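You operate a simulated robot arm through the tools that you are given. There is no shell and no other tool.

Carry out the task below with a simulated robot arm. There is one attempt and no reset: what you move stays moved.

JOB
Put the black cup on the far end of the back board away on the bench corner by the column. Take the rubber block from the far end of the back board and put it on top of the cream small carton there. Fetch the oil bottle marked "air oil" from the back board of the left bench and stand it on top of the small seals box. Take the packer from the back board of the left bench and put it in the brown carton there. Take the thick packer from the back board of the left bench and leave it on top of the small filter box there. Turn the stop dial to 2. Fetch the brown end cap from the back board of the right bench and set it on the panel there. The order is free. Set down upright: black cup, oil bottle, end cap.

It is judged by the outcome, as a careful person would: the job done as asked, and still so three seconds after it is handed in. It fails if anything else is knocked over, pushed out of place, dropped, spilled or broken. A push-on lid holds only when it is set on centred and level and pressed home; a screw cap is set on level and turned clockwise until tight.

ROBOT AND FRAMES
A 6-joint arm with a two-finger gripper on a trunk, on a base that drives. Base frame: it is fixed to the floor where the robot stands at the start and does not move with it; the origin is under the middle of the robot, x ahead of it, y to its left, z up. Lengths are in mm, angles in degrees, forces in N, time in s.
It reaches about 1298 mm from its shoulder. Its first joint turns from -149.0 to 149.0 degrees. Places, roughly: bench corner by the column (26x20 cm) [-2980, 2280, 840]; black cup (10x6x7 cm) [-2800, 700, 900]; carton (30x22x16 cm) [-3600, 3400, 900]; end cap [-3000, 1750, 750]; oil bottle [-3250, 3000, 1000]; packer [-3250, 3000, 750]; panel (19x19x2 cm) [-3000, 1800, 800]; rubber block (5x5x3 cm) [-3200, 200, 900]; small carton [-3000, 750, 750]; small filter box [-3500, 3750, 750]; small seals box [-3000, 3000, 750]; stop dial [-4300, 2500, 800]; thick packer [-3750, 4000, 750]. Payload 1.57 kg.
The TCP is the grasp point between the finger pads, 21 mm short of the fingertips. In the tool frame z runs along the fingers and y along their closing line. Largest opening 70 mm; the body of the gripper starts 50 mm behind the TCP.
Orientation is that of the tool frame in the base frame, as [roll, pitch, yaw] about the fixed x, y, z axes, in that order (R = Rz(yaw) Ry(pitch) Rx(roll)). With the fingers straight down and closing along the base's y, the tool's x points along the base's -x, its y along +y and its z along -z.

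CONTROLS
- The arm moves only by the tool send_rows. Its argument "series" is one flat list of numbers, 7 for each row, row after row: the gripper command, from -1 (fully open) to 1 (shut), values between in proportion, then the shift along the tool's x, y, z in mm, then the turn, a rotation vector about the tool's x, y, z in rad. In form: [jaw, tx, ty, tz, ax, ay, az, jaw, tx, ty, tz, ax, ay, az, ...]. A call has 1 to 20 rows; each row is the pose to reach, as a shift and turn from the pose commanded when the call began, along the tool's axes at that moment. Rows are played at 5 a second. More than 50 mm and 8.6 degrees between two rows, or a gripper value outside its range, and nothing of the call is played. A pose out of reach is approached as far as the arm can. The call stops where the force on the tool passes 40 N (or 10 N more than at its start, if that is more) or the arm is blocked; 0.2 s more then pass. The fingers move at their own pace and stop on an object; they squeeze with about 30 N. The grip force told is the motor's: it shows also when the fingers shut on nothing. Time passes only in rows, and 0.2 s behind the last, so rows that repeat a pose let the fingers close. It gives the time, the measured TCP pose, the force on the tool (base axes), the opening and the grip force at its end, in the units of the frame above (readings bear some noise), with the torque about the TCP (base axes, N m) and any sound that the robot's microphone picked up.
- Cameras (640 x 400 px; columns grow to the right, rows downward): "scene" is now at [42.1, 177.3, 1720.7]; the picture's right is [-0.04, -1.00, 0.00], its down [-0.55, 0.02, -0.83] and it looks along [0.83, -0.03, -0.55] (base axes); focal length 290 px, centre (320, 200). "wrist" rides on the gripper at [79, 4, -81] in the tool frame; the picture's right is [-0.05, 1.00, 0.00], its down [-0.67, -0.04, -0.74] and it looks along [-0.74, -0.04, 0.67] (tool axes); focal length 256 px, centre (320, 200).
- snapshot(camera): a new picture of that camera. No time passes.
- slide_trunk(by): slides the trunk up (or, below 0, down) by that many mm; the arm and the scene camera ride with it, the base frame stays. It gives what a move gives, with no picture.
- base_move(legs): drives the robot by 1 to 6 legs, each [ahead, turn to the left] in mm and degrees, along the robot's own axes; the way and the turn of a leg run together, so that a leg with both is an arc; at most 1500 mm and 180 degrees a leg. The arm and the cameras ride along, it lands a little off, and it stops where it bumps. It gives what a move gives.
- aim_head(pan, tilt): turns the head with the scene camera to pan (to the left, within 155 degrees either way) and tilt (down, from -29 to 69), counted from straight ahead of the robot. It gives what a move gives.
- point_at(camera, pixels): for up to 12 pixels [column, row] of the newest picture of that camera ("zoom" is the newest enlarged one), the place [x, y, z] in the base frame of the surface seen there, good to about 3 mm. No time passes.
- zoom(camera, box): a new picture of the part [left, top, right, bottom] of that camera's present view, enlarged. No time passes.
- job_done(): hands the job in; it is judged then, once.

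Open the gripper and draw the arm clear of the work before you hand the job in, unless the task says otherwise.

The tools are called after "Emit:" by a JSON object that holds its "api" and its "payload". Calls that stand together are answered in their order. send_rows: Moves the arm, as the interface text tells. Its arguments: {"type":"object","properties":{"series":{"type":"array"}},"required":["series"]} The other tools are called the same way: slide_trunk (by) slides the trunk up or down; base_move (legs) drives the base; aim_head (pan, tilt) turns the head that bears the scene camera; snapshot (camera) takes a picture; point_at (camera, pixels) gives the place of the surface under pixels of a picture; zoom (camera, box) takes an enlarged picture of a part of a camera's view; job_done () hands the job in.

At the start:

```text
clock: 0.0
eef_pos: [738.7, 152.4, 1036.2]
orientation: [180.0, 0.0, -179.7]
wrist_force: [-0.3, 0.1, 0.4]
ft_torque: [0.02, -0.03, 0.01]
gripper_width: 70.1
finger_force: 0.1
trunk travel left (down, up): [-718.0, 252.0]
robot x, y, heading: [0.9, 4.7, 0.1]
head pan, tilt: [-2.1, 33.5]
```

scene: 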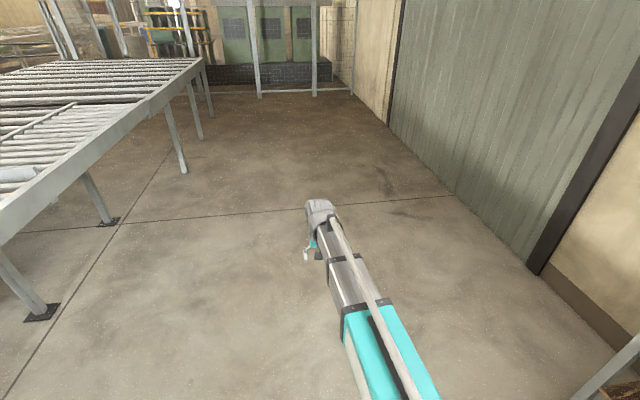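
wrist: 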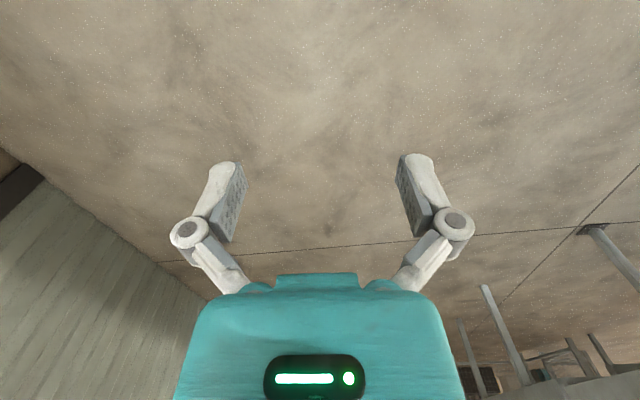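

The start view shows a floor, a conveyor at left and a wall at right; the work lies behind the robot (negative x). I turn the head to look back left.

Emit:
{"api": "aim_head", "payload": {"pan": 150, "tilt": 15}}

```text
clock: 2.4
eef_pos: [737.3, 151.6, 1036.6]
orientation: [-180.0, 0.0, -179.6]
wrist_force: [0.3, 0.7, 0.1]
ft_torque: [0.01, 0.02, 0.01]
gripper_width: 69.7
finger_force: 0.0
trunk travel left (down, up): [-718.0, 252.0]
robot x, y, heading: [-2.3, 8.1, -0.0]
head pan, tilt: [150.0, 15.0]
```

The head is now panned to 150; I take a picture.

Emit:
{"api": "snapshot", "payload": {"camera": "scene"}}

```text
taken
```

scene: 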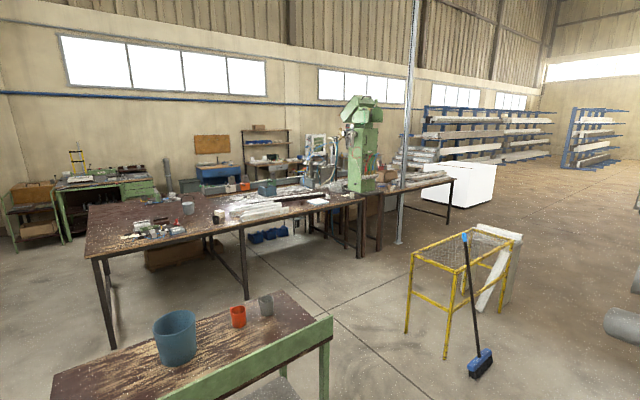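

I see a small bench near (row 350), a long bench with a drill press (col 360) and another bench at far left. I'll map places by pixels and zoom in.

Emit:
{"api": "point_at", "payload": {"camera": "scene", "pixels": [[55, 375], [283, 295], [328, 320], [175, 340], [238, 318], [100, 255], [90, 210], [360, 200], [450, 180], [400, 240], [440, 350], [160, 230]]}}

Emit:
{"api": "zoom", "payload": {"camera": "scene", "box": [80, 150, 280, 275]}}

Emit:
{"api": "zoom", "payload": {"camera": "scene", "box": [260, 90, 460, 215]}}

```text
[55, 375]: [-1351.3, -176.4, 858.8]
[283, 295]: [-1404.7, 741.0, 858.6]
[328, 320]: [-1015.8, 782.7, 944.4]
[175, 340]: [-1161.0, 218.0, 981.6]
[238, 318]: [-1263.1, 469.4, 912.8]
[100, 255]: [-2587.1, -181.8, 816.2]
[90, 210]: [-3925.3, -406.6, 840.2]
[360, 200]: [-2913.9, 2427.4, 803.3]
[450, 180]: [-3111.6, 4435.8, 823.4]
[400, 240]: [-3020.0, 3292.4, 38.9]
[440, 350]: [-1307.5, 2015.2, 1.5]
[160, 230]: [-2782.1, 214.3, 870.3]
```

```text
3.20 times, centred on (180, 212) of scene
```

zoom: 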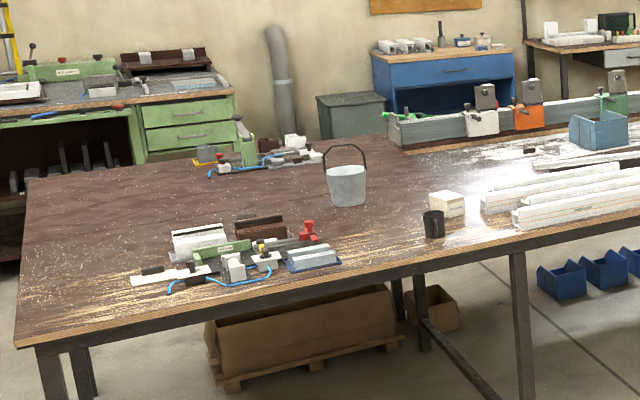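

```text
3.20 times, centred on (360, 152) of scene
```

zoom: 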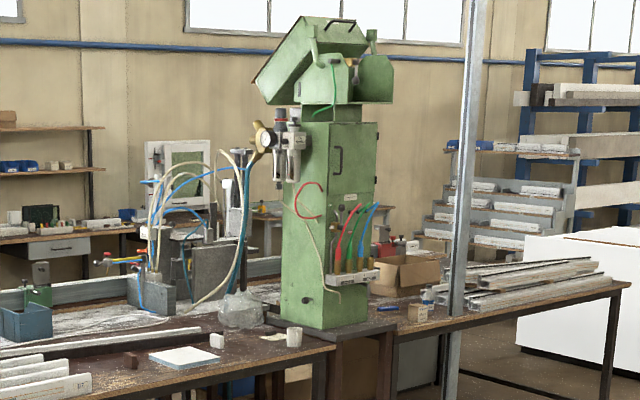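

The long work bench has its near edge around x=-2580, and the column/drill press separates it into right (y<2500) and left (y>2900) parts. I check the yellow frame and floor obstacles before driving.

Emit:
{"api": "point_at", "payload": {"camera": "scene", "pixels": [[407, 329], [446, 357], [412, 255], [520, 235], [480, 370], [494, 300], [330, 340], [276, 375], [117, 345], [247, 297], [330, 235], [448, 215]]}}

Emit:
{"api": "aim_head", "payload": {"pan": 120, "tilt": 25}}

Emit:
{"api": "snapshot", "payload": {"camera": "scene"}}

```text
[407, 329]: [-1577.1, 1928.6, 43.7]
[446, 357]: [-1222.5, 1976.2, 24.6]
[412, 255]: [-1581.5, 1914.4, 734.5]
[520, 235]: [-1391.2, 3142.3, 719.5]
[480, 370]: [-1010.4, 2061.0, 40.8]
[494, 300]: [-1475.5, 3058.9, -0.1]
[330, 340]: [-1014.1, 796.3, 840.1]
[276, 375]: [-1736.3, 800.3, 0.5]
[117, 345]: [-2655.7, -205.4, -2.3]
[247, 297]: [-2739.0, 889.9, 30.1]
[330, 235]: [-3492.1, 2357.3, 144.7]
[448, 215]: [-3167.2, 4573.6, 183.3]
```

```text
clock: 3.3
eef_pos: [739.3, 152.8, 1036.2]
orientation: [-180.0, 0.0, -179.6]
wrist_force: [-1.1, 0.1, -0.5]
ft_torque: [0.01, -0.02, -0.01]
gripper_width: 70.1
finger_force: 0.0
trunk travel left (down, up): [-718.0, 252.0]
robot x, y, heading: [-2.0, 10.1, 0.1]
head pan, tilt: [120.0, 25.0]
```

```text
taken
```

scene: 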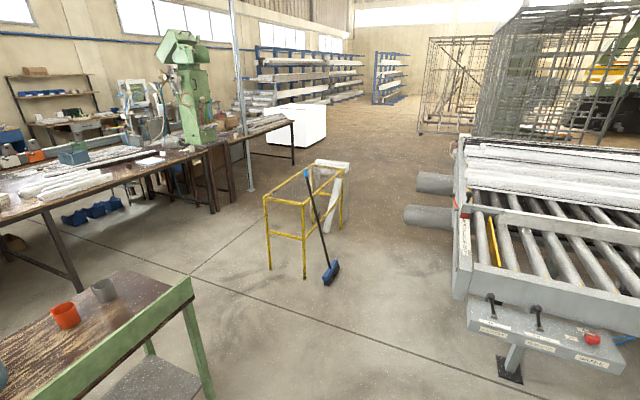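

The passage between the small bench (y≤800) and yellow frame (y≥1915) is about 1.1 m wide. I look down to see the robot's own base size.

Emit:
{"api": "aim_head", "payload": {"pan": 60, "tilt": 69}}

Emit:
{"api": "snapshot", "payload": {"camera": "scene"}}

Emit:
{"api": "point_at", "payload": {"camera": "scene", "pixels": [[320, 300], [400, 300], [250, 350], [320, 380], [180, 300], [450, 250]]}}

```text
clock: 4.6
eef_pos: [739.7, 152.5, 1036.5]
orientation: [-179.9, 0.1, -179.6]
wrist_force: [-0.6, -0.7, 1.0]
ft_torque: [0.02, 0.01, -0.01]
gripper_width: 69.8
finger_force: 0.1
trunk travel left (down, up): [-718.0, 252.0]
robot x, y, heading: [-4.2, 8.1, 0.1]
head pan, tilt: [60.0, 68.8]
```

```text
taken
```

scene: 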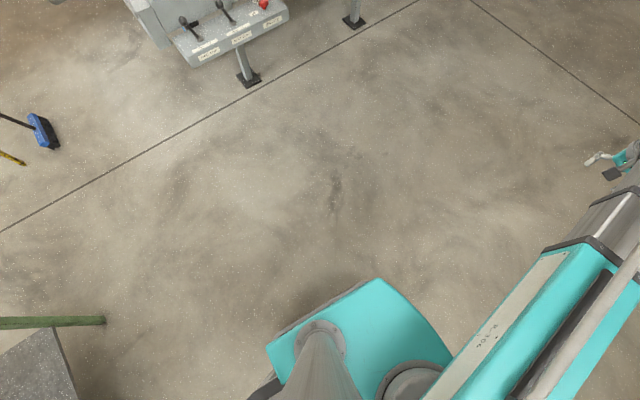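

```text
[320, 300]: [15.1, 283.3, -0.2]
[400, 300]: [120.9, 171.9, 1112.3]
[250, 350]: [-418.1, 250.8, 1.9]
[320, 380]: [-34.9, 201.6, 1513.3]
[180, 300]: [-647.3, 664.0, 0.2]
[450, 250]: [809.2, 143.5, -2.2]
```

The base's left flank lies within about 280 mm of its centre, so the passage is wide enough. I turn left and drive to about (-700, 1350), then face -x.

Emit:
{"api": "base_move", "payload": {"legs": [[0, 117.4], [1500, 0], [0, 62.6]]}}

Emit:
{"api": "aim_head", "payload": {"pan": 0, "tilt": 20}}

Emit:
{"api": "snapshot", "payload": {"camera": "scene"}}

```text
clock: 25.2
eef_pos: [-1442.0, 1208.1, 1037.2]
orientation: [180.0, 0.1, 0.8]
wrist_force: [0.3, -0.7, -0.4]
ft_torque: [-0.01, -0.01, 0.02]
gripper_width: 70.2
finger_force: 0.0
trunk travel left (down, up): [-718.0, 252.0]
robot x, y, heading: [-697.6, 1390.6, -179.6]
head pan, tilt: [60.0, 68.8]
```

```text
clock: 26.5
eef_pos: [-1442.2, 1208.1, 1036.2]
orientation: [180.0, 0.0, 0.8]
wrist_force: [1.1, 0.0, 0.7]
ft_torque: [0.04, -0.01, 0.0]
gripper_width: 70.0
finger_force: 0.2
trunk travel left (down, up): [-718.0, 252.0]
robot x, y, heading: [-704.0, 1386.7, -179.9]
head pan, tilt: [0.0, 20.0]
```

```text
taken
```

scene: 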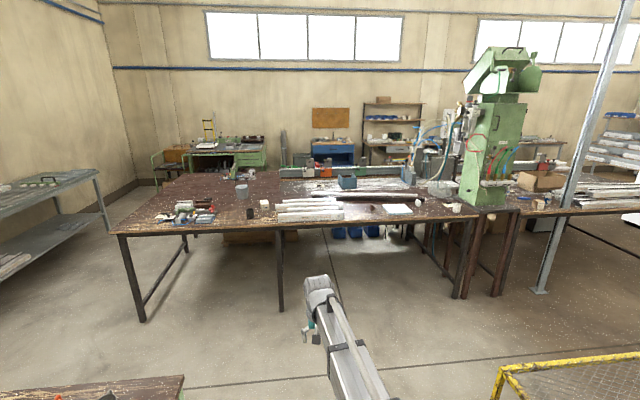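

Now I see the right bench frontally, with the green column at (495,150) and the left bench beyond. I zoom in on its parts.

Emit:
{"api": "zoom", "payload": {"camera": "scene", "box": [140, 150, 340, 275]}}

Emit:
{"api": "zoom", "payload": {"camera": "scene", "box": [340, 120, 540, 245]}}

Emit:
{"api": "zoom", "payload": {"camera": "scene", "box": [480, 120, 640, 220]}}

Emit:
{"api": "point_at", "payload": {"camera": "scene", "pixels": [[120, 232], [455, 205], [470, 212], [400, 209], [388, 180], [242, 190], [250, 213], [264, 205], [380, 190], [330, 232], [520, 212], [200, 212]]}}

```text
3.20 times, centred on (240, 212) of scene
```

zoom: 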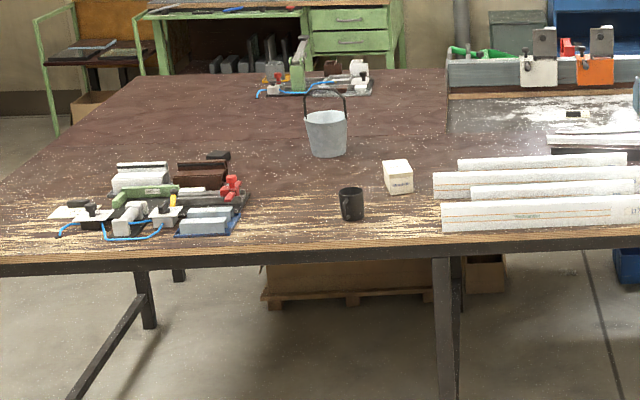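

```text
3.20 times, centred on (440, 182) of scene
```

zoom: 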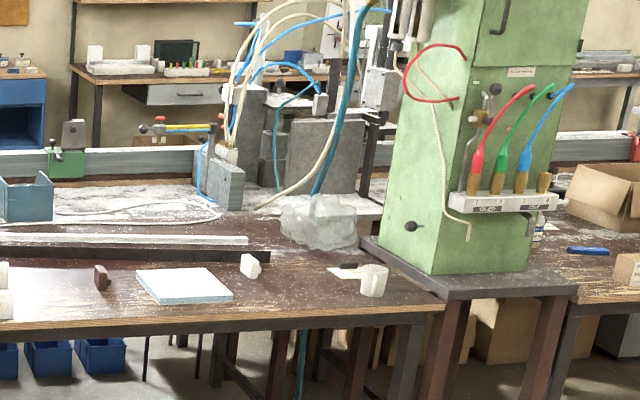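

```text
4.00 times, centred on (560, 170) of scene
```

zoom: 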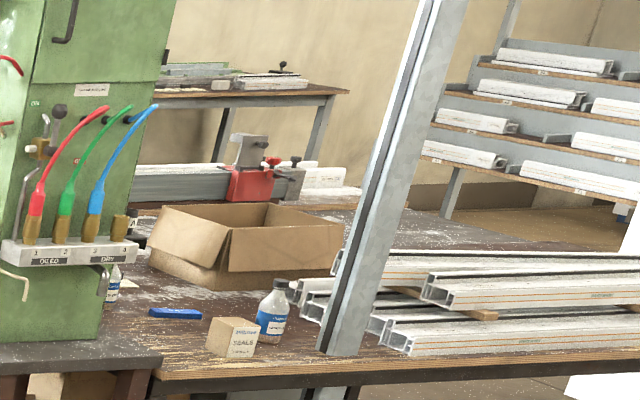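

```text
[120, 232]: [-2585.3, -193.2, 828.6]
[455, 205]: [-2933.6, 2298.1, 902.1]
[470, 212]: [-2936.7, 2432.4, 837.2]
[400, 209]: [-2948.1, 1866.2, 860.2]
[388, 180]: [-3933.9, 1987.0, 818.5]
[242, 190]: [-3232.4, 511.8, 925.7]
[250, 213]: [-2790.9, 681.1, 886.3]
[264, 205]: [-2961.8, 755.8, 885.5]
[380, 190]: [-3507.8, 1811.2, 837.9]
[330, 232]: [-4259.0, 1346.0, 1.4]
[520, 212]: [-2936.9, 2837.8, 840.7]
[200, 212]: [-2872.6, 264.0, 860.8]
```

The bench edge runs from (-2585,-193) to (-2937,2432), slanted about 7.6°. I drive up and turn to stand parallel to it (heading about 97.6°) with the bench on the robot's left.

Emit:
{"api": "base_move", "payload": {"legs": [[1300, 0], [250, 0], [0, -82.4]]}}

Emit:
{"api": "aim_head", "payload": {"pan": 130, "tilt": 30}}

Emit:
{"api": "snapshot", "payload": {"camera": "scene"}}

Emit:
{"api": "aim_head", "payload": {"pan": 70, "tilt": 30}}

Emit:
{"api": "snapshot", "payload": {"camera": "scene"}}

```text
clock: 41.5
eef_pos: [-2504.2, 2113.5, 1036.5]
orientation: [180.0, 0.0, -82.9]
wrist_force: [0.1, -0.5, 0.5]
ft_torque: [0.0, 0.0, -0.03]
gripper_width: 70.2
finger_force: 0.1
trunk travel left (down, up): [-718.0, 252.0]
robot x, y, heading: [-2287.1, 1396.0, 97.3]
head pan, tilt: [0.0, 20.0]
```

```text
clock: 43.6
eef_pos: [-2505.2, 2114.0, 1035.7]
orientation: [179.9, 0.1, -82.9]
wrist_force: [-0.7, -0.5, -0.3]
ft_torque: [0.01, -0.01, 0.01]
gripper_width: 70.0
finger_force: 0.1
trunk travel left (down, up): [-718.0, 252.0]
robot x, y, heading: [-2285.3, 1395.0, 97.0]
head pan, tilt: [130.0, 30.0]
```

```text
taken
```

scene: 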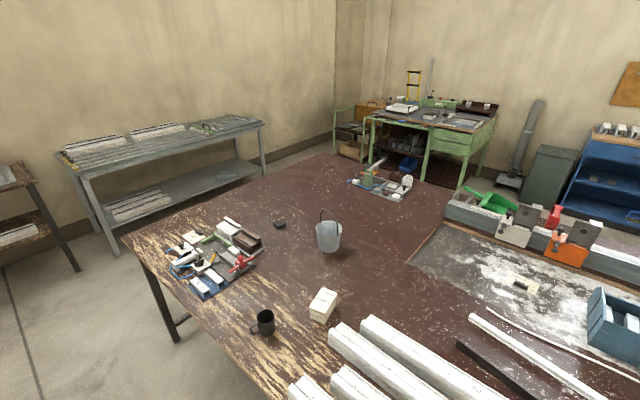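

```text
clock: 44.9
eef_pos: [-2505.2, 2111.6, 1036.4]
orientation: [180.0, 0.0, -82.8]
wrist_force: [0.6, 0.6, 0.2]
ft_torque: [0.02, 0.0, -0.04]
gripper_width: 69.8
finger_force: 0.1
trunk travel left (down, up): [-718.0, 252.0]
robot x, y, heading: [-2287.1, 1396.0, 97.1]
head pan, tilt: [70.0, 30.0]
```

```text
taken
```

scene: 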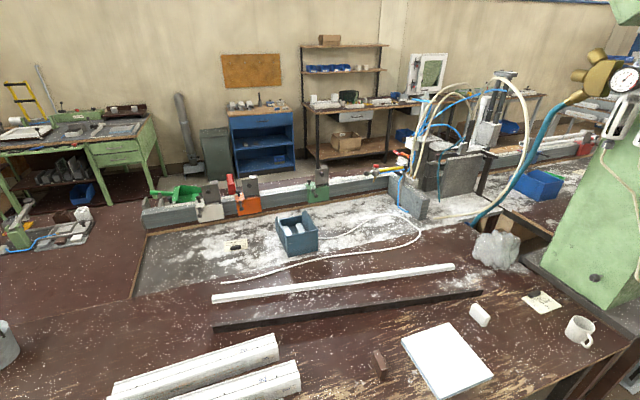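

Objects are visible: panel (447,360), brown end cap (380,363), corner with white mug (579,330). I zoom on the corner/end cap area and on the fixture area where the dial might be.

Emit:
{"api": "zoom", "payload": {"camera": "scene", "box": [360, 270, 640, 400]}}

Emit:
{"api": "point_at", "payload": {"camera": "scene", "pixels": [[540, 303], [579, 330], [480, 315], [448, 360], [380, 363], [590, 355], [625, 350], [495, 250], [425, 210], [600, 280]]}}

Emit:
{"api": "zoom", "payload": {"camera": "scene", "box": [360, 60, 600, 220]}}

```text
2.29 times, centred on (500, 335) of scene
```

zoom: 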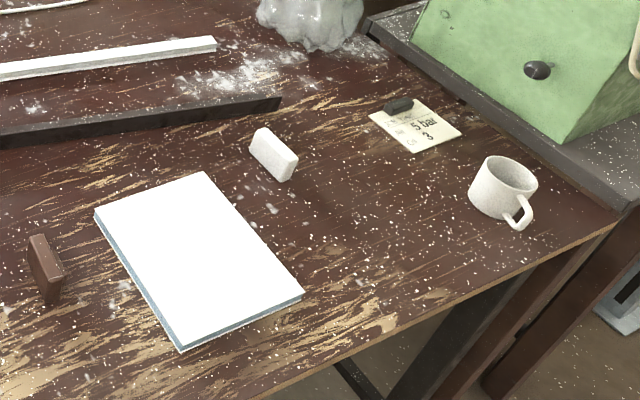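

```text
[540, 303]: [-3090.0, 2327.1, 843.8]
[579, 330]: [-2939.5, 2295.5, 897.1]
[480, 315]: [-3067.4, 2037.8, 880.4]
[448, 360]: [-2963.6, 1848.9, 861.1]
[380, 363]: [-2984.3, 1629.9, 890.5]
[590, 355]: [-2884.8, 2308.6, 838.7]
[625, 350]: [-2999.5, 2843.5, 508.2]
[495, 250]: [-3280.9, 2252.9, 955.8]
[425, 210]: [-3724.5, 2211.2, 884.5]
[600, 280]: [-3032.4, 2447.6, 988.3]
```

```text
2.50 times, centred on (480, 140) of scene
```

zoom: 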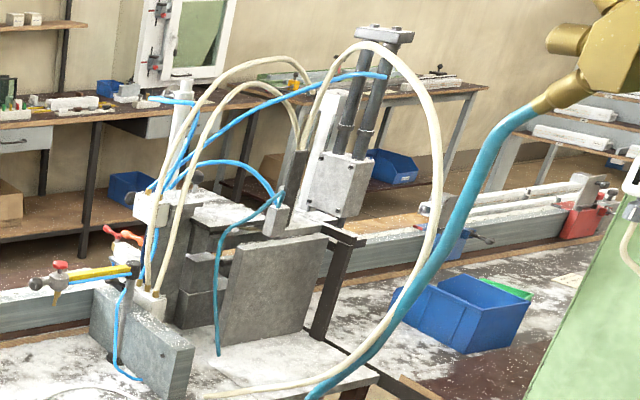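

The end cap (brown slab at (380,363)) stands next to the panel. I zoom closely on it and the panel for geometry.

Emit:
{"api": "zoom", "payload": {"camera": "scene", "box": [350, 335, 430, 385]}}

Emit:
{"api": "point_at", "payload": {"camera": "zoom", "pixels": [[190, 150], [200, 200], [285, 320], [240, 250], [270, 230], [300, 310], [180, 200], [230, 330], [400, 150]]}}

```text
8.00 times, centred on (390, 360) of scene
```

zoom: 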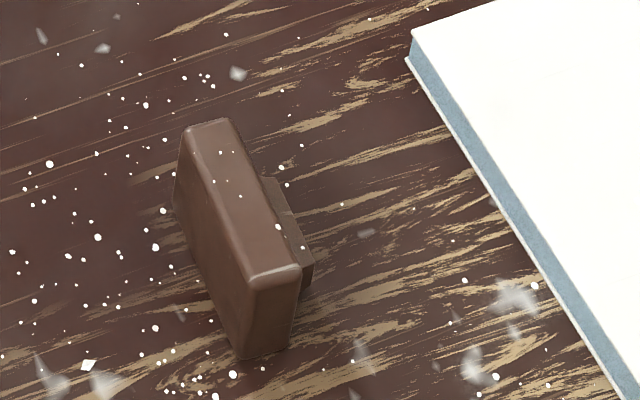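

```text
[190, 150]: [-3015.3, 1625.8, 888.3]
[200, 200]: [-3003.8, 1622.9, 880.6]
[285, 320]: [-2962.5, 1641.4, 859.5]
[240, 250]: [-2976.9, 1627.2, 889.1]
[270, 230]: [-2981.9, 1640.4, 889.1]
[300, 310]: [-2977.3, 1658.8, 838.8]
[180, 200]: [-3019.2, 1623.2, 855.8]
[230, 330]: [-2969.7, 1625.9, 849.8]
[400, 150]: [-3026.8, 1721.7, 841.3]
```

The cap's top is at z≈889 over bench z≈840; I take more points of its top rim to get orientation and thickness.

Emit:
{"api": "point_at", "payload": {"camera": "zoom", "pixels": [[195, 135], [222, 128], [250, 280], [292, 262], [205, 170], [235, 160], [230, 230], [265, 215], [290, 220], [300, 275], [275, 190], [300, 250]]}}

Emit:
{"api": "point_at", "payload": {"camera": "scene", "pixels": [[402, 340], [450, 325], [490, 375], [440, 397], [447, 360]]}}

```text
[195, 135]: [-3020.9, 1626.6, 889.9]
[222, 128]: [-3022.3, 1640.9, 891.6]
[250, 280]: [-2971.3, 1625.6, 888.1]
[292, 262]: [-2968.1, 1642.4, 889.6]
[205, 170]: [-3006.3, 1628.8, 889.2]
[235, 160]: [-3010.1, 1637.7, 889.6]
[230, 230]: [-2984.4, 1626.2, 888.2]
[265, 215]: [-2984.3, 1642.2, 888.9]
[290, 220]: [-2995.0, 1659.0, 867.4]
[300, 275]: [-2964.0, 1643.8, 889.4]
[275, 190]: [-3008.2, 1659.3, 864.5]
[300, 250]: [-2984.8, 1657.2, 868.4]
```

```text
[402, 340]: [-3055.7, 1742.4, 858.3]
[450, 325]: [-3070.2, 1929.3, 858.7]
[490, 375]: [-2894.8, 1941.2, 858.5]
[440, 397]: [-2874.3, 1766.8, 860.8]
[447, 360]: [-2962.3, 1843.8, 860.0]
```

The cap spans x -3023..-2965, y 1624..1659 (flange plus plug), panel centre about (-2974,1845,859). I swing the arm over above the cap with yaw 0 (fingers closing along y), at the present height.

Emit:
{"api": "send_rows", "payload": {"series": [-1, 25.4, 34.0, 0, 0, 0, -0.0904, -1, 50.9, 67.9, 0, 0, 0, -0.1809, -1, 76.3, 101.9, 0, 0, 0, -0.2713, -1, 101.7, 135.9, 0, 0, 0, -0.3617, -1, 127.2, 169.8, 0, 0, 0, -0.4522, -1, 152.6, 203.8, 0, 0, 0, -0.5426, -1, 178.0, 237.7, 0, 0, 0, -0.633, -1, 203.4, 271.7, 0, 0, 0, -0.7235, -1, 228.9, 305.7, 0, 0, 0, -0.8139, -1, 254.3, 339.6, 0, 0, 0, -0.9043, -1, 279.7, 373.6, 0, 0, 0, -0.9947, -1, 305.2, 407.6, 0, 0, 0, -1.0852, -1, 330.6, 441.5, 0, 0, 0, -1.1756, -1, 356.0, 475.5, 0, 0, 0, -1.266, -1, 381.5, 509.4, 0, 0, 0, -1.3565, -1, 406.9, 543.4, 0, 0, 0, -1.4469]}}

Emit:
{"api": "snapshot", "payload": {"camera": "wrist"}}

Emit:
{"api": "snapshot", "payload": {"camera": "scene"}}

```text
clock: 48.3
eef_pos: [-2993.4, 1641.2, 1036.1]
orientation: [180.0, 0.1, 0.0]
wrist_force: [-0.4, -0.9, 0.9]
ft_torque: [-0.03, 0.02, 0.01]
gripper_width: 70.1
finger_force: 0.1
trunk travel left (down, up): [-718.0, 252.0]
robot x, y, heading: [-2287.3, 1392.2, 97.0]
head pan, tilt: [70.0, 30.0]
```

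```text
taken
```

wrist: 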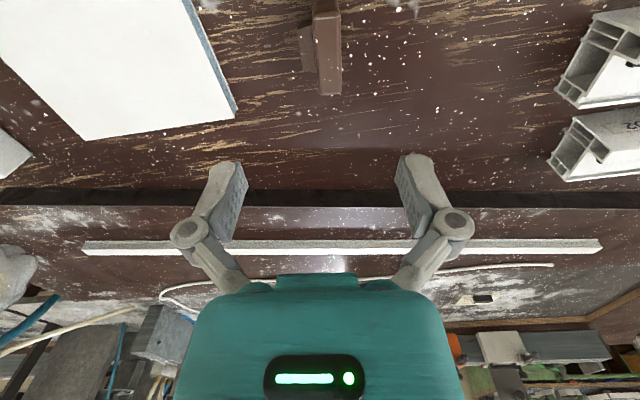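

```text
taken
```

scene: 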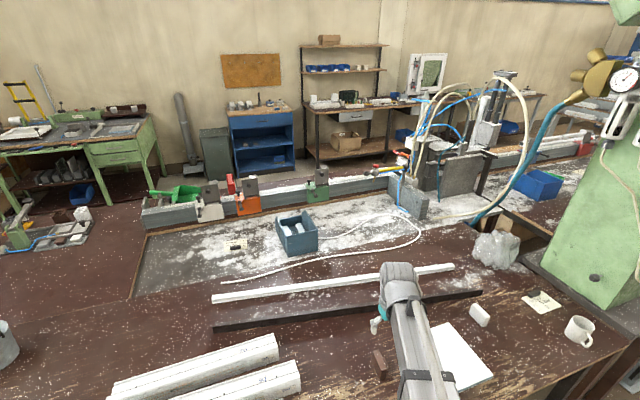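

The cap sits at column ~320 in the wrist view, centred between the fingers (230 and 410). I descend to z≈868 and close.

Emit:
{"api": "send_rows", "payload": {"series": [-1, 0, 0.3, 42, 0, 0, 0, -1, 0, 0.3, 84, 0, 0, 0, -1, 0, 0.3, 120, 0, 0, 0, -1, 0, 0.3, 150, 0, 0, 0, -1, 0, 0.3, 168, 0, 0, 0, -1, 0, 0.3, 168, 0, 0, 0]}}

Emit:
{"api": "snapshot", "payload": {"camera": "wrist"}}

```text
clock: 49.7
eef_pos: [-2992.8, 1640.8, 1036.5]
orientation: [-180.0, -0.1, 0.0]
wrist_force: [-0.1, -0.4, 0.3]
ft_torque: [0.03, 0.01, 0.04]
gripper_width: 69.6
finger_force: 0.0
out of reach, approached as far as the arm can: row 1, 2, 3, 4, 5, 6
trunk travel left (down, up): [-718.0, 252.0]
robot x, y, heading: [-2288.2, 1393.7, 97.0]
head pan, tilt: [70.0, 30.0]
```

```text
taken
```

wrist: 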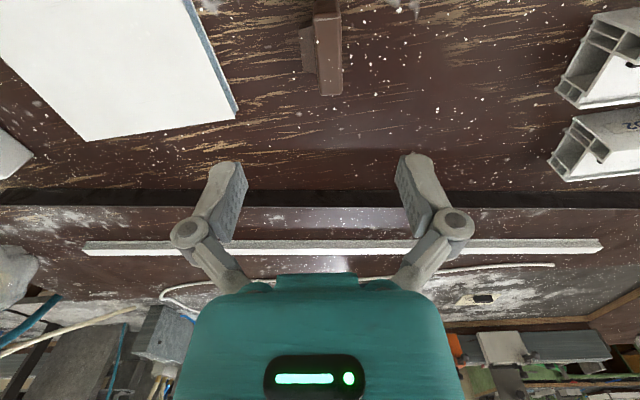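

The arm cannot go lower from here with the trunk at this height, so I lower the trunk; the arm rides along. I check afterwards.

Emit:
{"api": "slide_trunk", "payload": {"by": -140}}

Emit:
{"api": "snapshot", "payload": {"camera": "wrist"}}

```text
clock: 51.3
eef_pos: [-2993.4, 1641.4, 897.5]
orientation: [180.0, 0.0, 0.0]
wrist_force: [0.2, -0.1, -0.4]
ft_torque: [0.02, -0.03, 0.0]
gripper_width: 70.4
finger_force: 0.1
trunk travel left (down, up): [-578.0, 392.0]
robot x, y, heading: [-2289.4, 1393.5, 97.4]
head pan, tilt: [70.0, 30.0]
```

```text
taken
```

wrist: 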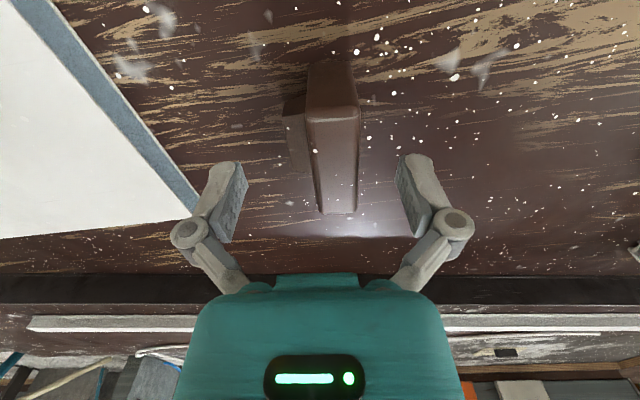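

The cap is between the fingers; I lower the trunk a further 29 mm to z≈868.

Emit:
{"api": "slide_trunk", "payload": {"by": -29}}

Emit:
{"api": "send_rows", "payload": {"series": [-0.2, 0, 0, 0, 0, 0, 0, 0.3, 0, 0, 0, 0, 0, 0, 1, 0, 0, 0, 0, 0, 0, 1, 0, 0, 0, 0, 0, 0, 1, 0, 0, 0, 0, 0, 0, 1, 0, 0, 0, 0, 0, 0]}}

Emit:
{"api": "snapshot", "payload": {"camera": "wrist"}}

```text
clock: 52.1
eef_pos: [-2991.9, 1641.3, 866.5]
orientation: [180.0, 0.0, 0.1]
wrist_force: [0.0, -0.5, 0.6]
ft_torque: [0.0, 0.01, -0.01]
gripper_width: 70.1
finger_force: 0.1
trunk travel left (down, up): [-549.0, 421.0]
robot x, y, heading: [-2292.2, 1391.6, 96.8]
head pan, tilt: [70.0, 30.0]
```

```text
clock: 53.5
eef_pos: [-2993.5, 1642.0, 868.0]
orientation: [179.9, 0.0, 0.0]
wrist_force: [-1.1, -0.3, 2.3]
ft_torque: [-0.02, 0.01, 0.0]
gripper_width: 34.9
finger_force: 30.0
trunk travel left (down, up): [-549.0, 421.0]
robot x, y, heading: [-2287.9, 1393.3, 96.9]
head pan, tilt: [70.0, 30.0]
```

```text
taken
```

wrist: 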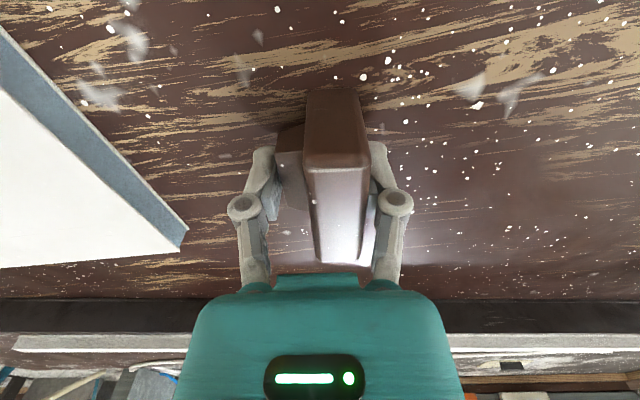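

Gripped (34.9 mm). I lift 60 mm, move +203 mm in y (tool −y) and +19 in x over the panel's centre.

Emit:
{"api": "send_rows", "payload": {"series": [1, 0, 0, -30, 0, 0, 0, 1, 0, 0, -60, 0, 0, 0, 1, 4, -40, -60, 0, 0, 0, 1, 8, -80, -60, 0, 0, 0, 1, 12, -120, -60, 0, 0, 0, 1, 16, -160, -60, 0, 0, 0, 1, 19, -203, -60, 0, 0, 0, 1, 19, -203, -60, 0, 0, 0]}}

Emit:
{"api": "snapshot", "payload": {"camera": "wrist"}}

```text
clock: 55.3
eef_pos: [-2973.6, 1843.7, 867.7]
orientation: [-179.9, 0.0, 0.1]
wrist_force: [-0.3, 1.1, 2.0]
ft_torque: [0.0, 0.0, 0.02]
gripper_width: 35.1
finger_force: 29.7
out of reach, approached as far as the arm can: row 1, 2, 3, 4, 5, 6, 7, 8
trunk travel left (down, up): [-549.0, 421.0]
robot x, y, heading: [-2293.2, 1397.2, 97.1]
head pan, tilt: [70.0, 30.0]
```

```text
taken
```

wrist: 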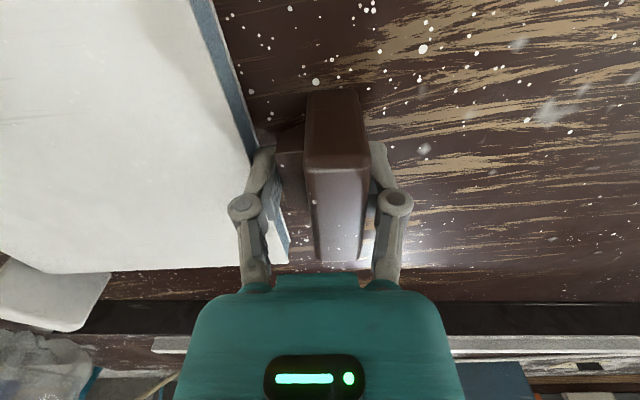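

The up-moves were out of reach, so the cap was dragged at table height and has pushed the panel. I take a scene picture to see what has shifted before doing anything else.

Emit:
{"api": "snapshot", "payload": {"camera": "scene"}}

Emit:
{"api": "zoom", "payload": {"camera": "scene", "box": [340, 180, 600, 342]}}

```text
taken
```

scene: 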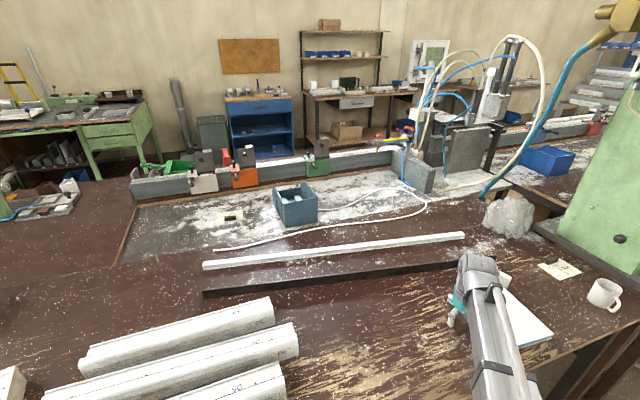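

```text
2.46 times, centred on (470, 261) of scene
```

zoom: 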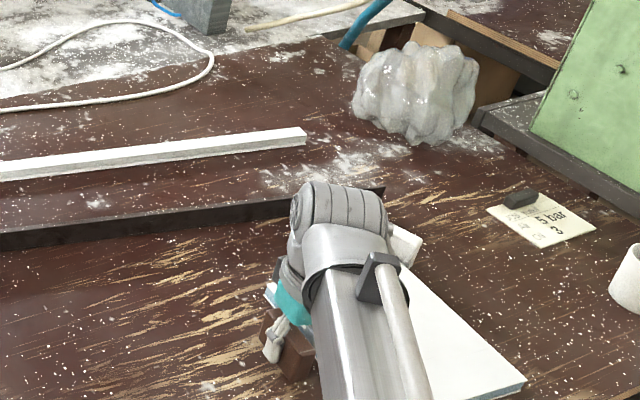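

The panel has been shoved toward the mug and may touch the white block. I back the arm off 10 mm in −y to break contact, then raise by the trunk and look.

Emit:
{"api": "send_rows", "payload": {"series": [1, 0, 5, 0, 0, 0, 0, 1, 0, 12, 0, 0, 0, 0, 1, 0, 12, 0, 0, 0, 0]}}

Emit:
{"api": "slide_trunk", "payload": {"by": 120}}

Emit:
{"api": "snapshot", "payload": {"camera": "wrist"}}

Emit:
{"api": "snapshot", "payload": {"camera": "scene"}}

```text
clock: 56.1
eef_pos: [-2973.5, 1831.0, 867.3]
orientation: [180.0, 0.0, 0.0]
wrist_force: [-0.1, 0.4, 2.3]
ft_torque: [0.0, 0.03, 0.02]
gripper_width: 34.9
finger_force: 29.9
trunk travel left (down, up): [-549.0, 421.0]
robot x, y, heading: [-2289.0, 1392.5, 96.9]
head pan, tilt: [70.0, 30.0]
```

```text
clock: 57.6
eef_pos: [-2974.7, 1832.3, 987.0]
orientation: [-180.0, 0.0, 0.0]
wrist_force: [0.8, 0.8, -0.6]
ft_torque: [-0.01, 0.02, 0.03]
gripper_width: 21.8
finger_force: 29.5
trunk travel left (down, up): [-669.0, 301.0]
robot x, y, heading: [-2287.9, 1393.9, 97.0]
head pan, tilt: [70.0, 30.0]
```

```text
taken
```

wrist: 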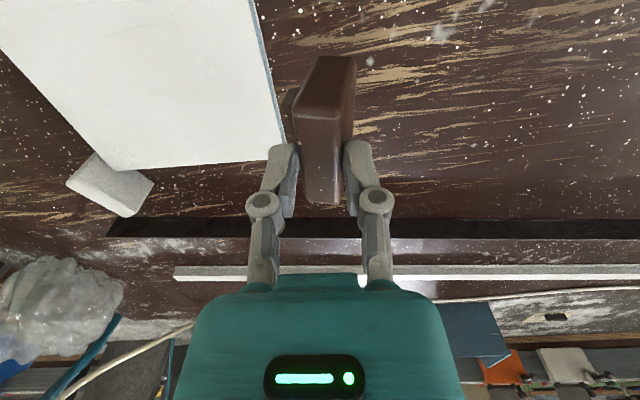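

```text
taken
```

scene: 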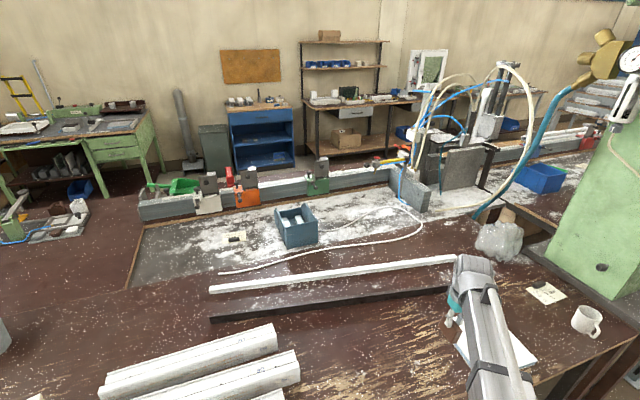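

The gripper now holds the cap by its flange only (21.8 mm), and the white block at (110,180) in the wrist view has been turned by the panel. I must first understand vertical motion: I test a small upward arm move.

Emit:
{"api": "send_rows", "payload": {"series": [1, 0, 0, -10, 0, 0, 0, 1, 0, 0, -20, 0, 0, 0, 1, 0, 0, -20, 0, 0, 0]}}

Emit:
{"api": "zoom", "payload": {"camera": "scene", "box": [400, 230, 640, 380]}}

```text
clock: 58.4
eef_pos: [-2973.9, 1831.4, 987.5]
orientation: [-179.9, 0.0, -0.1]
wrist_force: [-0.1, -0.3, -0.5]
ft_torque: [0.01, -0.04, 0.01]
gripper_width: 21.4
finger_force: 30.2
out of reach, approached as far as the arm can: row 1, 2, 3
trunk travel left (down, up): [-669.0, 301.0]
robot x, y, heading: [-2291.7, 1390.8, 97.4]
head pan, tilt: [70.0, 30.0]
```

```text
2.67 times, centred on (520, 305) of scene
```

zoom: 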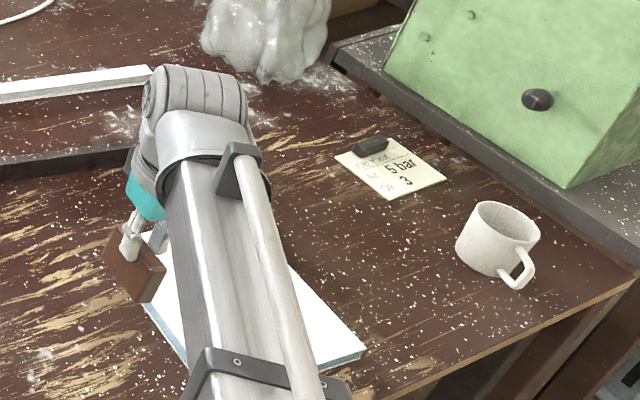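

The cap is still held at zoom (135,265), looking somewhat tilted. I zoom closer to judge it.

Emit:
{"api": "zoom", "payload": {"camera": "scene", "box": [425, 295, 489, 355]}}

Emit:
{"api": "point_at", "payload": {"camera": "zoom", "pixels": [[160, 170], [320, 280], [120, 310], [270, 440], [330, 360], [200, 300]]}}

```text
6.67 times, centred on (457, 325) of scene
```

zoom: 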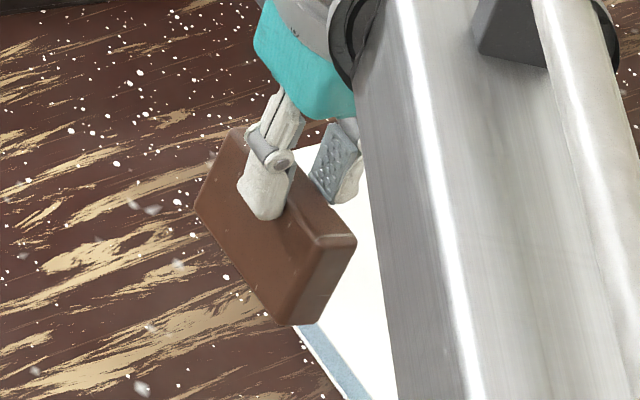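

```text
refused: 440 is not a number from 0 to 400
```

The cap hangs level, held by the upper flange. I measure its corners relative to the TCP.

Emit:
{"api": "point_at", "payload": {"camera": "zoom", "pixels": [[230, 140], [315, 240], [350, 240], [205, 215], [280, 315], [305, 310], [330, 290], [260, 260], [220, 180], [340, 350], [380, 380]]}}

```text
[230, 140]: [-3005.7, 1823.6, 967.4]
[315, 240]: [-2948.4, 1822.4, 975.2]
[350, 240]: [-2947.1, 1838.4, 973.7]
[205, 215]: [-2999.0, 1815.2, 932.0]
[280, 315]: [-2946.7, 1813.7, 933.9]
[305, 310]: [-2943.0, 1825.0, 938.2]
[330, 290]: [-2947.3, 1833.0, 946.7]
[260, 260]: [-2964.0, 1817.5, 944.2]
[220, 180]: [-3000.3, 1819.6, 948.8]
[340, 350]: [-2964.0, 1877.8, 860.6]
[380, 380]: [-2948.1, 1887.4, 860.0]
```

The cap is held by only the last ~8 mm of the fingertips and leans, so I carry it gently back to its original spot (y≈1642) to set it down and regrip.

Emit:
{"api": "send_rows", "payload": {"series": [1, -4, 20, 0, 0, 0, 0, 1, -8, 45, 0, 0, 0, 0, 1, -12, 75, 0, 0, 0, 0, 1, -16, 110, 0, 0, 0, 0, 1, -19, 145, 0, 0, 0, 0, 1, -19, 175, 0, 0, 0, 0, 1, -19, 190, 0, 0, 0, 0, 1, -19, 190, 0, 0, 0, 0]}}

Emit:
{"api": "slide_trunk", "payload": {"by": -70}}

Emit:
{"api": "zoom", "payload": {"camera": "scene", "box": [320, 290, 480, 390]}}

```text
clock: 60.2
eef_pos: [-2991.7, 1641.5, 987.8]
orientation: [180.0, 0.0, -0.1]
wrist_force: [-0.3, 0.7, -1.0]
ft_torque: [-0.02, 0.01, 0.03]
gripper_width: 21.3
finger_force: 29.9
trunk travel left (down, up): [-669.0, 301.0]
robot x, y, heading: [-2291.9, 1394.2, 97.1]
head pan, tilt: [70.0, 30.0]
```

```text
clock: 61.2
eef_pos: [-2991.6, 1641.1, 917.1]
orientation: [-180.0, -0.1, 0.0]
wrist_force: [0.9, -0.4, 0.1]
ft_torque: [0.0, 0.0, 0.02]
gripper_width: 21.4
finger_force: 29.7
trunk travel left (down, up): [-599.0, 371.0]
robot x, y, heading: [-2292.3, 1396.8, 97.1]
head pan, tilt: [70.0, 30.0]
```

```text
4.00 times, centred on (400, 340) of scene
```

zoom: 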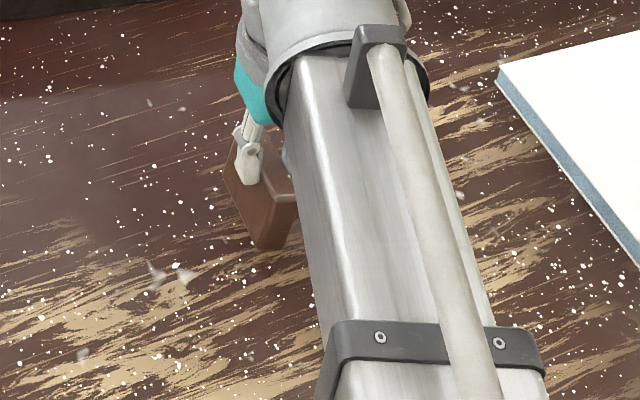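

The cap hangs at (262,200); I check how far its bottom is above the bench.

Emit:
{"api": "point_at", "payload": {"camera": "zoom", "pixels": [[262, 243], [285, 240], [240, 205], [232, 180], [290, 190], [268, 185], [225, 280]]}}

```text
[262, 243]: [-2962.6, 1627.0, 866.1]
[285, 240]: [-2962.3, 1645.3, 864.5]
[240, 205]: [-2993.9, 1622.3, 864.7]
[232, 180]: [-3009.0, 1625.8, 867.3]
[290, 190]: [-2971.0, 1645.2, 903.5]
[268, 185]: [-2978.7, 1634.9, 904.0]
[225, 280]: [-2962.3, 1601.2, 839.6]
```

Cap top is ~904 so its bottom is ~855; the bench is ~840. I lower 12 mm, then a few more in small steps watching the force.

Emit:
{"api": "slide_trunk", "payload": {"by": -12}}

Emit:
{"api": "slide_trunk", "payload": {"by": -3}}

Emit:
{"api": "slide_trunk", "payload": {"by": -3}}

```text
clock: 61.9
eef_pos: [-2991.0, 1639.7, 906.3]
orientation: [180.0, 0.1, 0.0]
wrist_force: [-0.6, -3.3, 13.4]
ft_torque: [-0.21, 0.49, 0.1]
gripper_width: 21.3
finger_force: 29.7
trunk travel left (down, up): [-587.0, 383.0]
robot x, y, heading: [-2292.0, 1394.5, 97.0]
head pan, tilt: [70.0, 30.0]
```

```text
clock: 62.4
eef_pos: [-2990.5, 1639.8, 902.7]
orientation: [-180.0, 0.0, 0.1]
wrist_force: [4.6, -5.2, 18.5]
ft_torque: [-0.29, 0.36, 0.17]
gripper_width: 21.3
finger_force: 30.0
trunk travel left (down, up): [-584.0, 386.0]
robot x, y, heading: [-2289.6, 1396.4, 97.0]
head pan, tilt: [70.0, 30.0]
```

```text
clock: 62.9
eef_pos: [-2990.1, 1640.4, 900.2]
orientation: [-179.9, 0.1, 0.0]
wrist_force: [1.3, -5.8, 16.9]
ft_torque: [-0.22, 0.15, 0.09]
gripper_width: 21.0
finger_force: 30.2
trunk travel left (down, up): [-581.0, 389.0]
robot x, y, heading: [-2288.4, 1395.4, 97.0]
head pan, tilt: [70.0, 30.0]
```

Contact (17 N) and it levels against the bench. I open the fingers here and look.

Emit:
{"api": "send_rows", "payload": {"series": [0.3, 0, 0, 0, 0, 0, 0, 0, 0, 0, 0, 0, 0, 0, -0.5, 0, 0, 0, 0, 0, 0, -1, 0, 0, 0, 0, 0, 0, -1, 0, 0, 0, 0, 0, 0]}}

Emit:
{"api": "snapshot", "payload": {"camera": "wrist"}}

Emit:
{"api": "zoom", "payload": {"camera": "scene", "box": [320, 290, 480, 390]}}

```text
clock: 64.1
eef_pos: [-2991.7, 1640.5, 899.9]
orientation: [180.0, 0.0, 0.0]
wrist_force: [0.1, 0.4, 0.1]
ft_torque: [-0.01, -0.03, 0.02]
gripper_width: 70.0
finger_force: 0.0
trunk travel left (down, up): [-581.0, 389.0]
robot x, y, heading: [-2288.4, 1394.3, 97.1]
head pan, tilt: [70.0, 30.0]
```

```text
taken
```

wrist: 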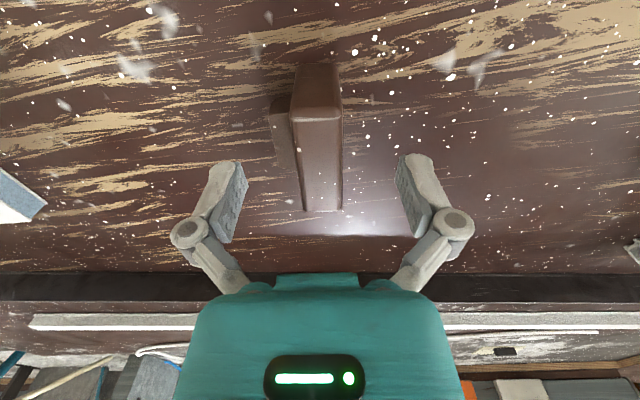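

```text
4.00 times, centred on (400, 340) of scene
```

zoom: 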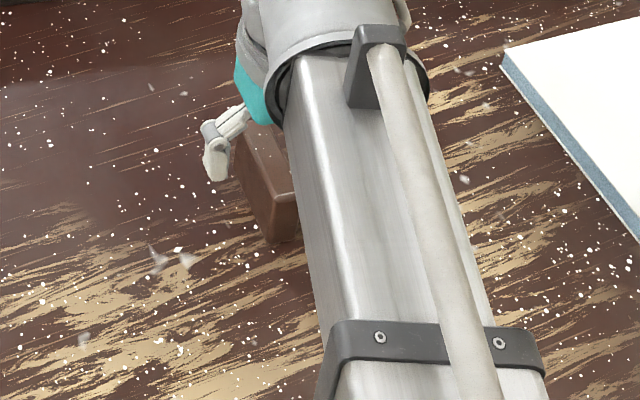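

The cap stands upright and released. I raise the trunk, then retract the arm toward the robot and test whether the arm itself can change height there.

Emit:
{"api": "slide_trunk", "payload": {"by": 140}}

Emit:
{"api": "send_rows", "payload": {"series": [-1, 45, 0, 0, 0, 0, 0, -1, 90, 0, 0, 0, 0, 0, -1, 135, 0, 0, 0, 0, 0, -1, 180, 0, 0, 0, 0, 0, -1, 225, 0, 0, 0, 0, 0, -1, 225, 0, -25, 0, 0, 0, -1, 225, 0, -50, 0, 0, 0, -1, 225, 0, -50, 0, 0, 0]}}

Emit:
{"api": "snapshot", "payload": {"camera": "scene"}}

```text
clock: 65.8
eef_pos: [-2992.2, 1641.6, 1039.7]
orientation: [180.0, 0.0, 0.0]
wrist_force: [0.7, -0.4, 0.3]
ft_torque: [-0.03, 0.0, 0.02]
gripper_width: 70.0
finger_force: 0.0
trunk travel left (down, up): [-721.0, 249.0]
robot x, y, heading: [-2288.8, 1392.5, 97.0]
head pan, tilt: [70.0, 30.0]
```

```text
clock: 67.6
eef_pos: [-2765.3, 1639.0, 1039.7]
orientation: [-179.9, 0.0, 0.0]
wrist_force: [1.2, -0.4, 0.5]
ft_torque: [-0.01, -0.04, -0.01]
gripper_width: 70.1
finger_force: 0.0
out of reach, approached as far as the arm can: row 6, 7, 8
trunk travel left (down, up): [-721.0, 249.0]
robot x, y, heading: [-2286.7, 1397.0, 97.1]
head pan, tilt: [70.0, 30.0]
```

```text
taken
```

scene: 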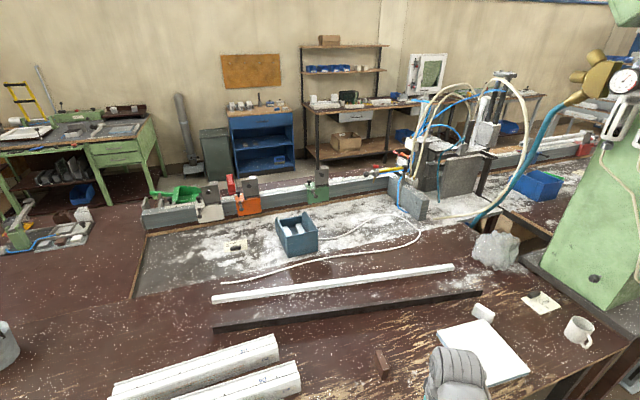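

Confirmed: only the trunk changes height. Now I measure the shifted panel (480,355) and white block (483,313).

Emit:
{"api": "zoom", "payload": {"camera": "scene", "box": [420, 280, 580, 380]}}

Emit:
{"api": "point_at", "payload": {"camera": "zoom", "pixels": [[70, 205], [80, 195], [238, 163], [425, 365], [310, 390], [235, 130], [210, 100], [280, 125], [295, 155], [220, 155], [250, 105], [275, 155]]}}

```text
4.00 times, centred on (500, 330) of scene
```

zoom: 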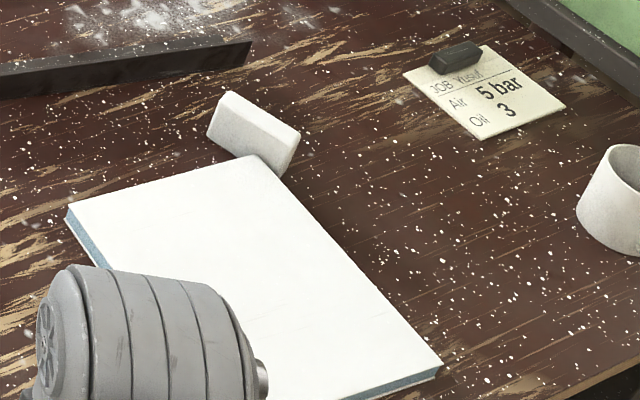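

```text
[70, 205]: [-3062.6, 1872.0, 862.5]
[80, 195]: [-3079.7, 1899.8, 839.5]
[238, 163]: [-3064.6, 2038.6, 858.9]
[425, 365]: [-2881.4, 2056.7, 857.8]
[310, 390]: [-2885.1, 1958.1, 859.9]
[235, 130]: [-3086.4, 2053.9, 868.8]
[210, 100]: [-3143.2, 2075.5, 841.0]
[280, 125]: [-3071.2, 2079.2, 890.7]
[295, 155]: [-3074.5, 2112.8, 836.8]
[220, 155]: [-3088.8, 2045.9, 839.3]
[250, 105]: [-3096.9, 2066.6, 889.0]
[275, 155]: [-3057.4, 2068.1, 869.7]
```

I take the same zoom box as before the mishap so I can compare positions directly.

Emit:
{"api": "zoom", "payload": {"camera": "scene", "box": [360, 270, 640, 400]}}

Emit:
{"api": "point_at", "payload": {"camera": "zoom", "pixels": [[262, 133], [290, 150], [298, 160], [268, 160], [250, 145], [285, 155]]}}

```text
2.29 times, centred on (500, 335) of scene
```

zoom: 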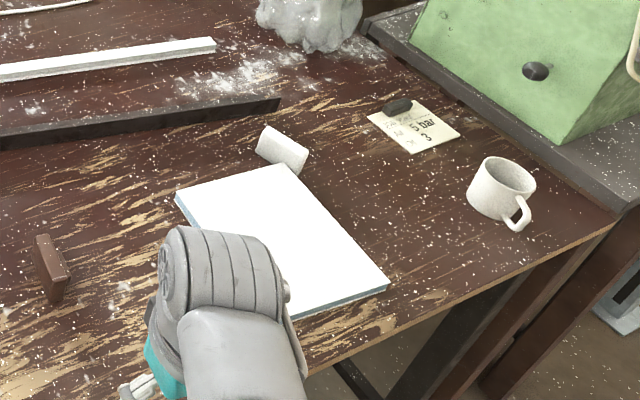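

```text
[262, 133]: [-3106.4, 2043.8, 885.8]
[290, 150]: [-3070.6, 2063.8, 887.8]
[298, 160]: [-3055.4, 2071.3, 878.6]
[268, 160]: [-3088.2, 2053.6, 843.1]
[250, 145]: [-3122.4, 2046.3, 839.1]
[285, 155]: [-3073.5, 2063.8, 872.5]
```

The panel moved about +121 mm in y and the white block about 18 mm and 15°. I'll push the panel back with the two opened fingers on its right edge, so I bring the gripper to (-2972, 2088) at height with yaw -83.7.

Emit:
{"api": "send_rows", "payload": {"series": [-1, -17, -37.4, 0, 0, 0, 0.1217, -1, -34, -74.8, 0, 0, 0, 0.2435, -1, -52, -112.2, 0, 0, 0, 0.3652, -1, -69, -149.7, 0, 0, 0, 0.487, -1, -86, -187.1, 0, 0, 0, 0.6087, -1, -103, -224.5, 0, 0, 0, 0.7305, -1, -121, -261.9, 0, 0, 0, 0.8522, -1, -138, -299.3, 0, 0, 0, 0.974, -1, -155, -336.8, 0, 0, 0, 1.0957, -1, -172, -374.2, 0, 0, 0, 1.2174, -1, -190, -411.6, 0, 0, 0, 1.3392, -1, -207, -449, 0, 0, 0, 1.461, -1, -207, -449, 0, 0, 0, 1.461]}}

Emit:
{"api": "snapshot", "payload": {"camera": "scene"}}

Emit:
{"api": "snapshot", "payload": {"camera": "wrist"}}

```text
clock: 70.4
eef_pos: [-2973.6, 2087.1, 1039.4]
orientation: [-180.0, 0.0, -83.8]
wrist_force: [0.1, -0.2, 0.7]
ft_torque: [-0.02, -0.01, -0.01]
gripper_width: 70.2
finger_force: 0.1
trunk travel left (down, up): [-721.0, 249.0]
robot x, y, heading: [-2290.9, 1393.6, 97.2]
head pan, tilt: [70.0, 30.0]
```

```text
taken
```

scene: 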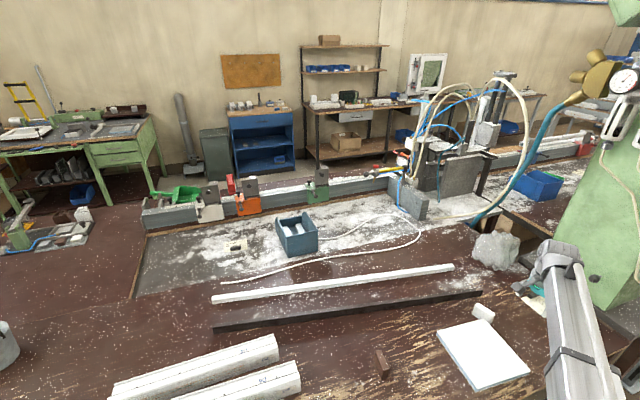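

```text
taken
```

wrist: 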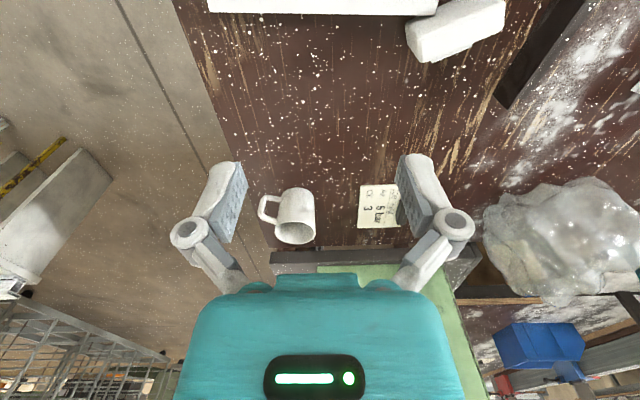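

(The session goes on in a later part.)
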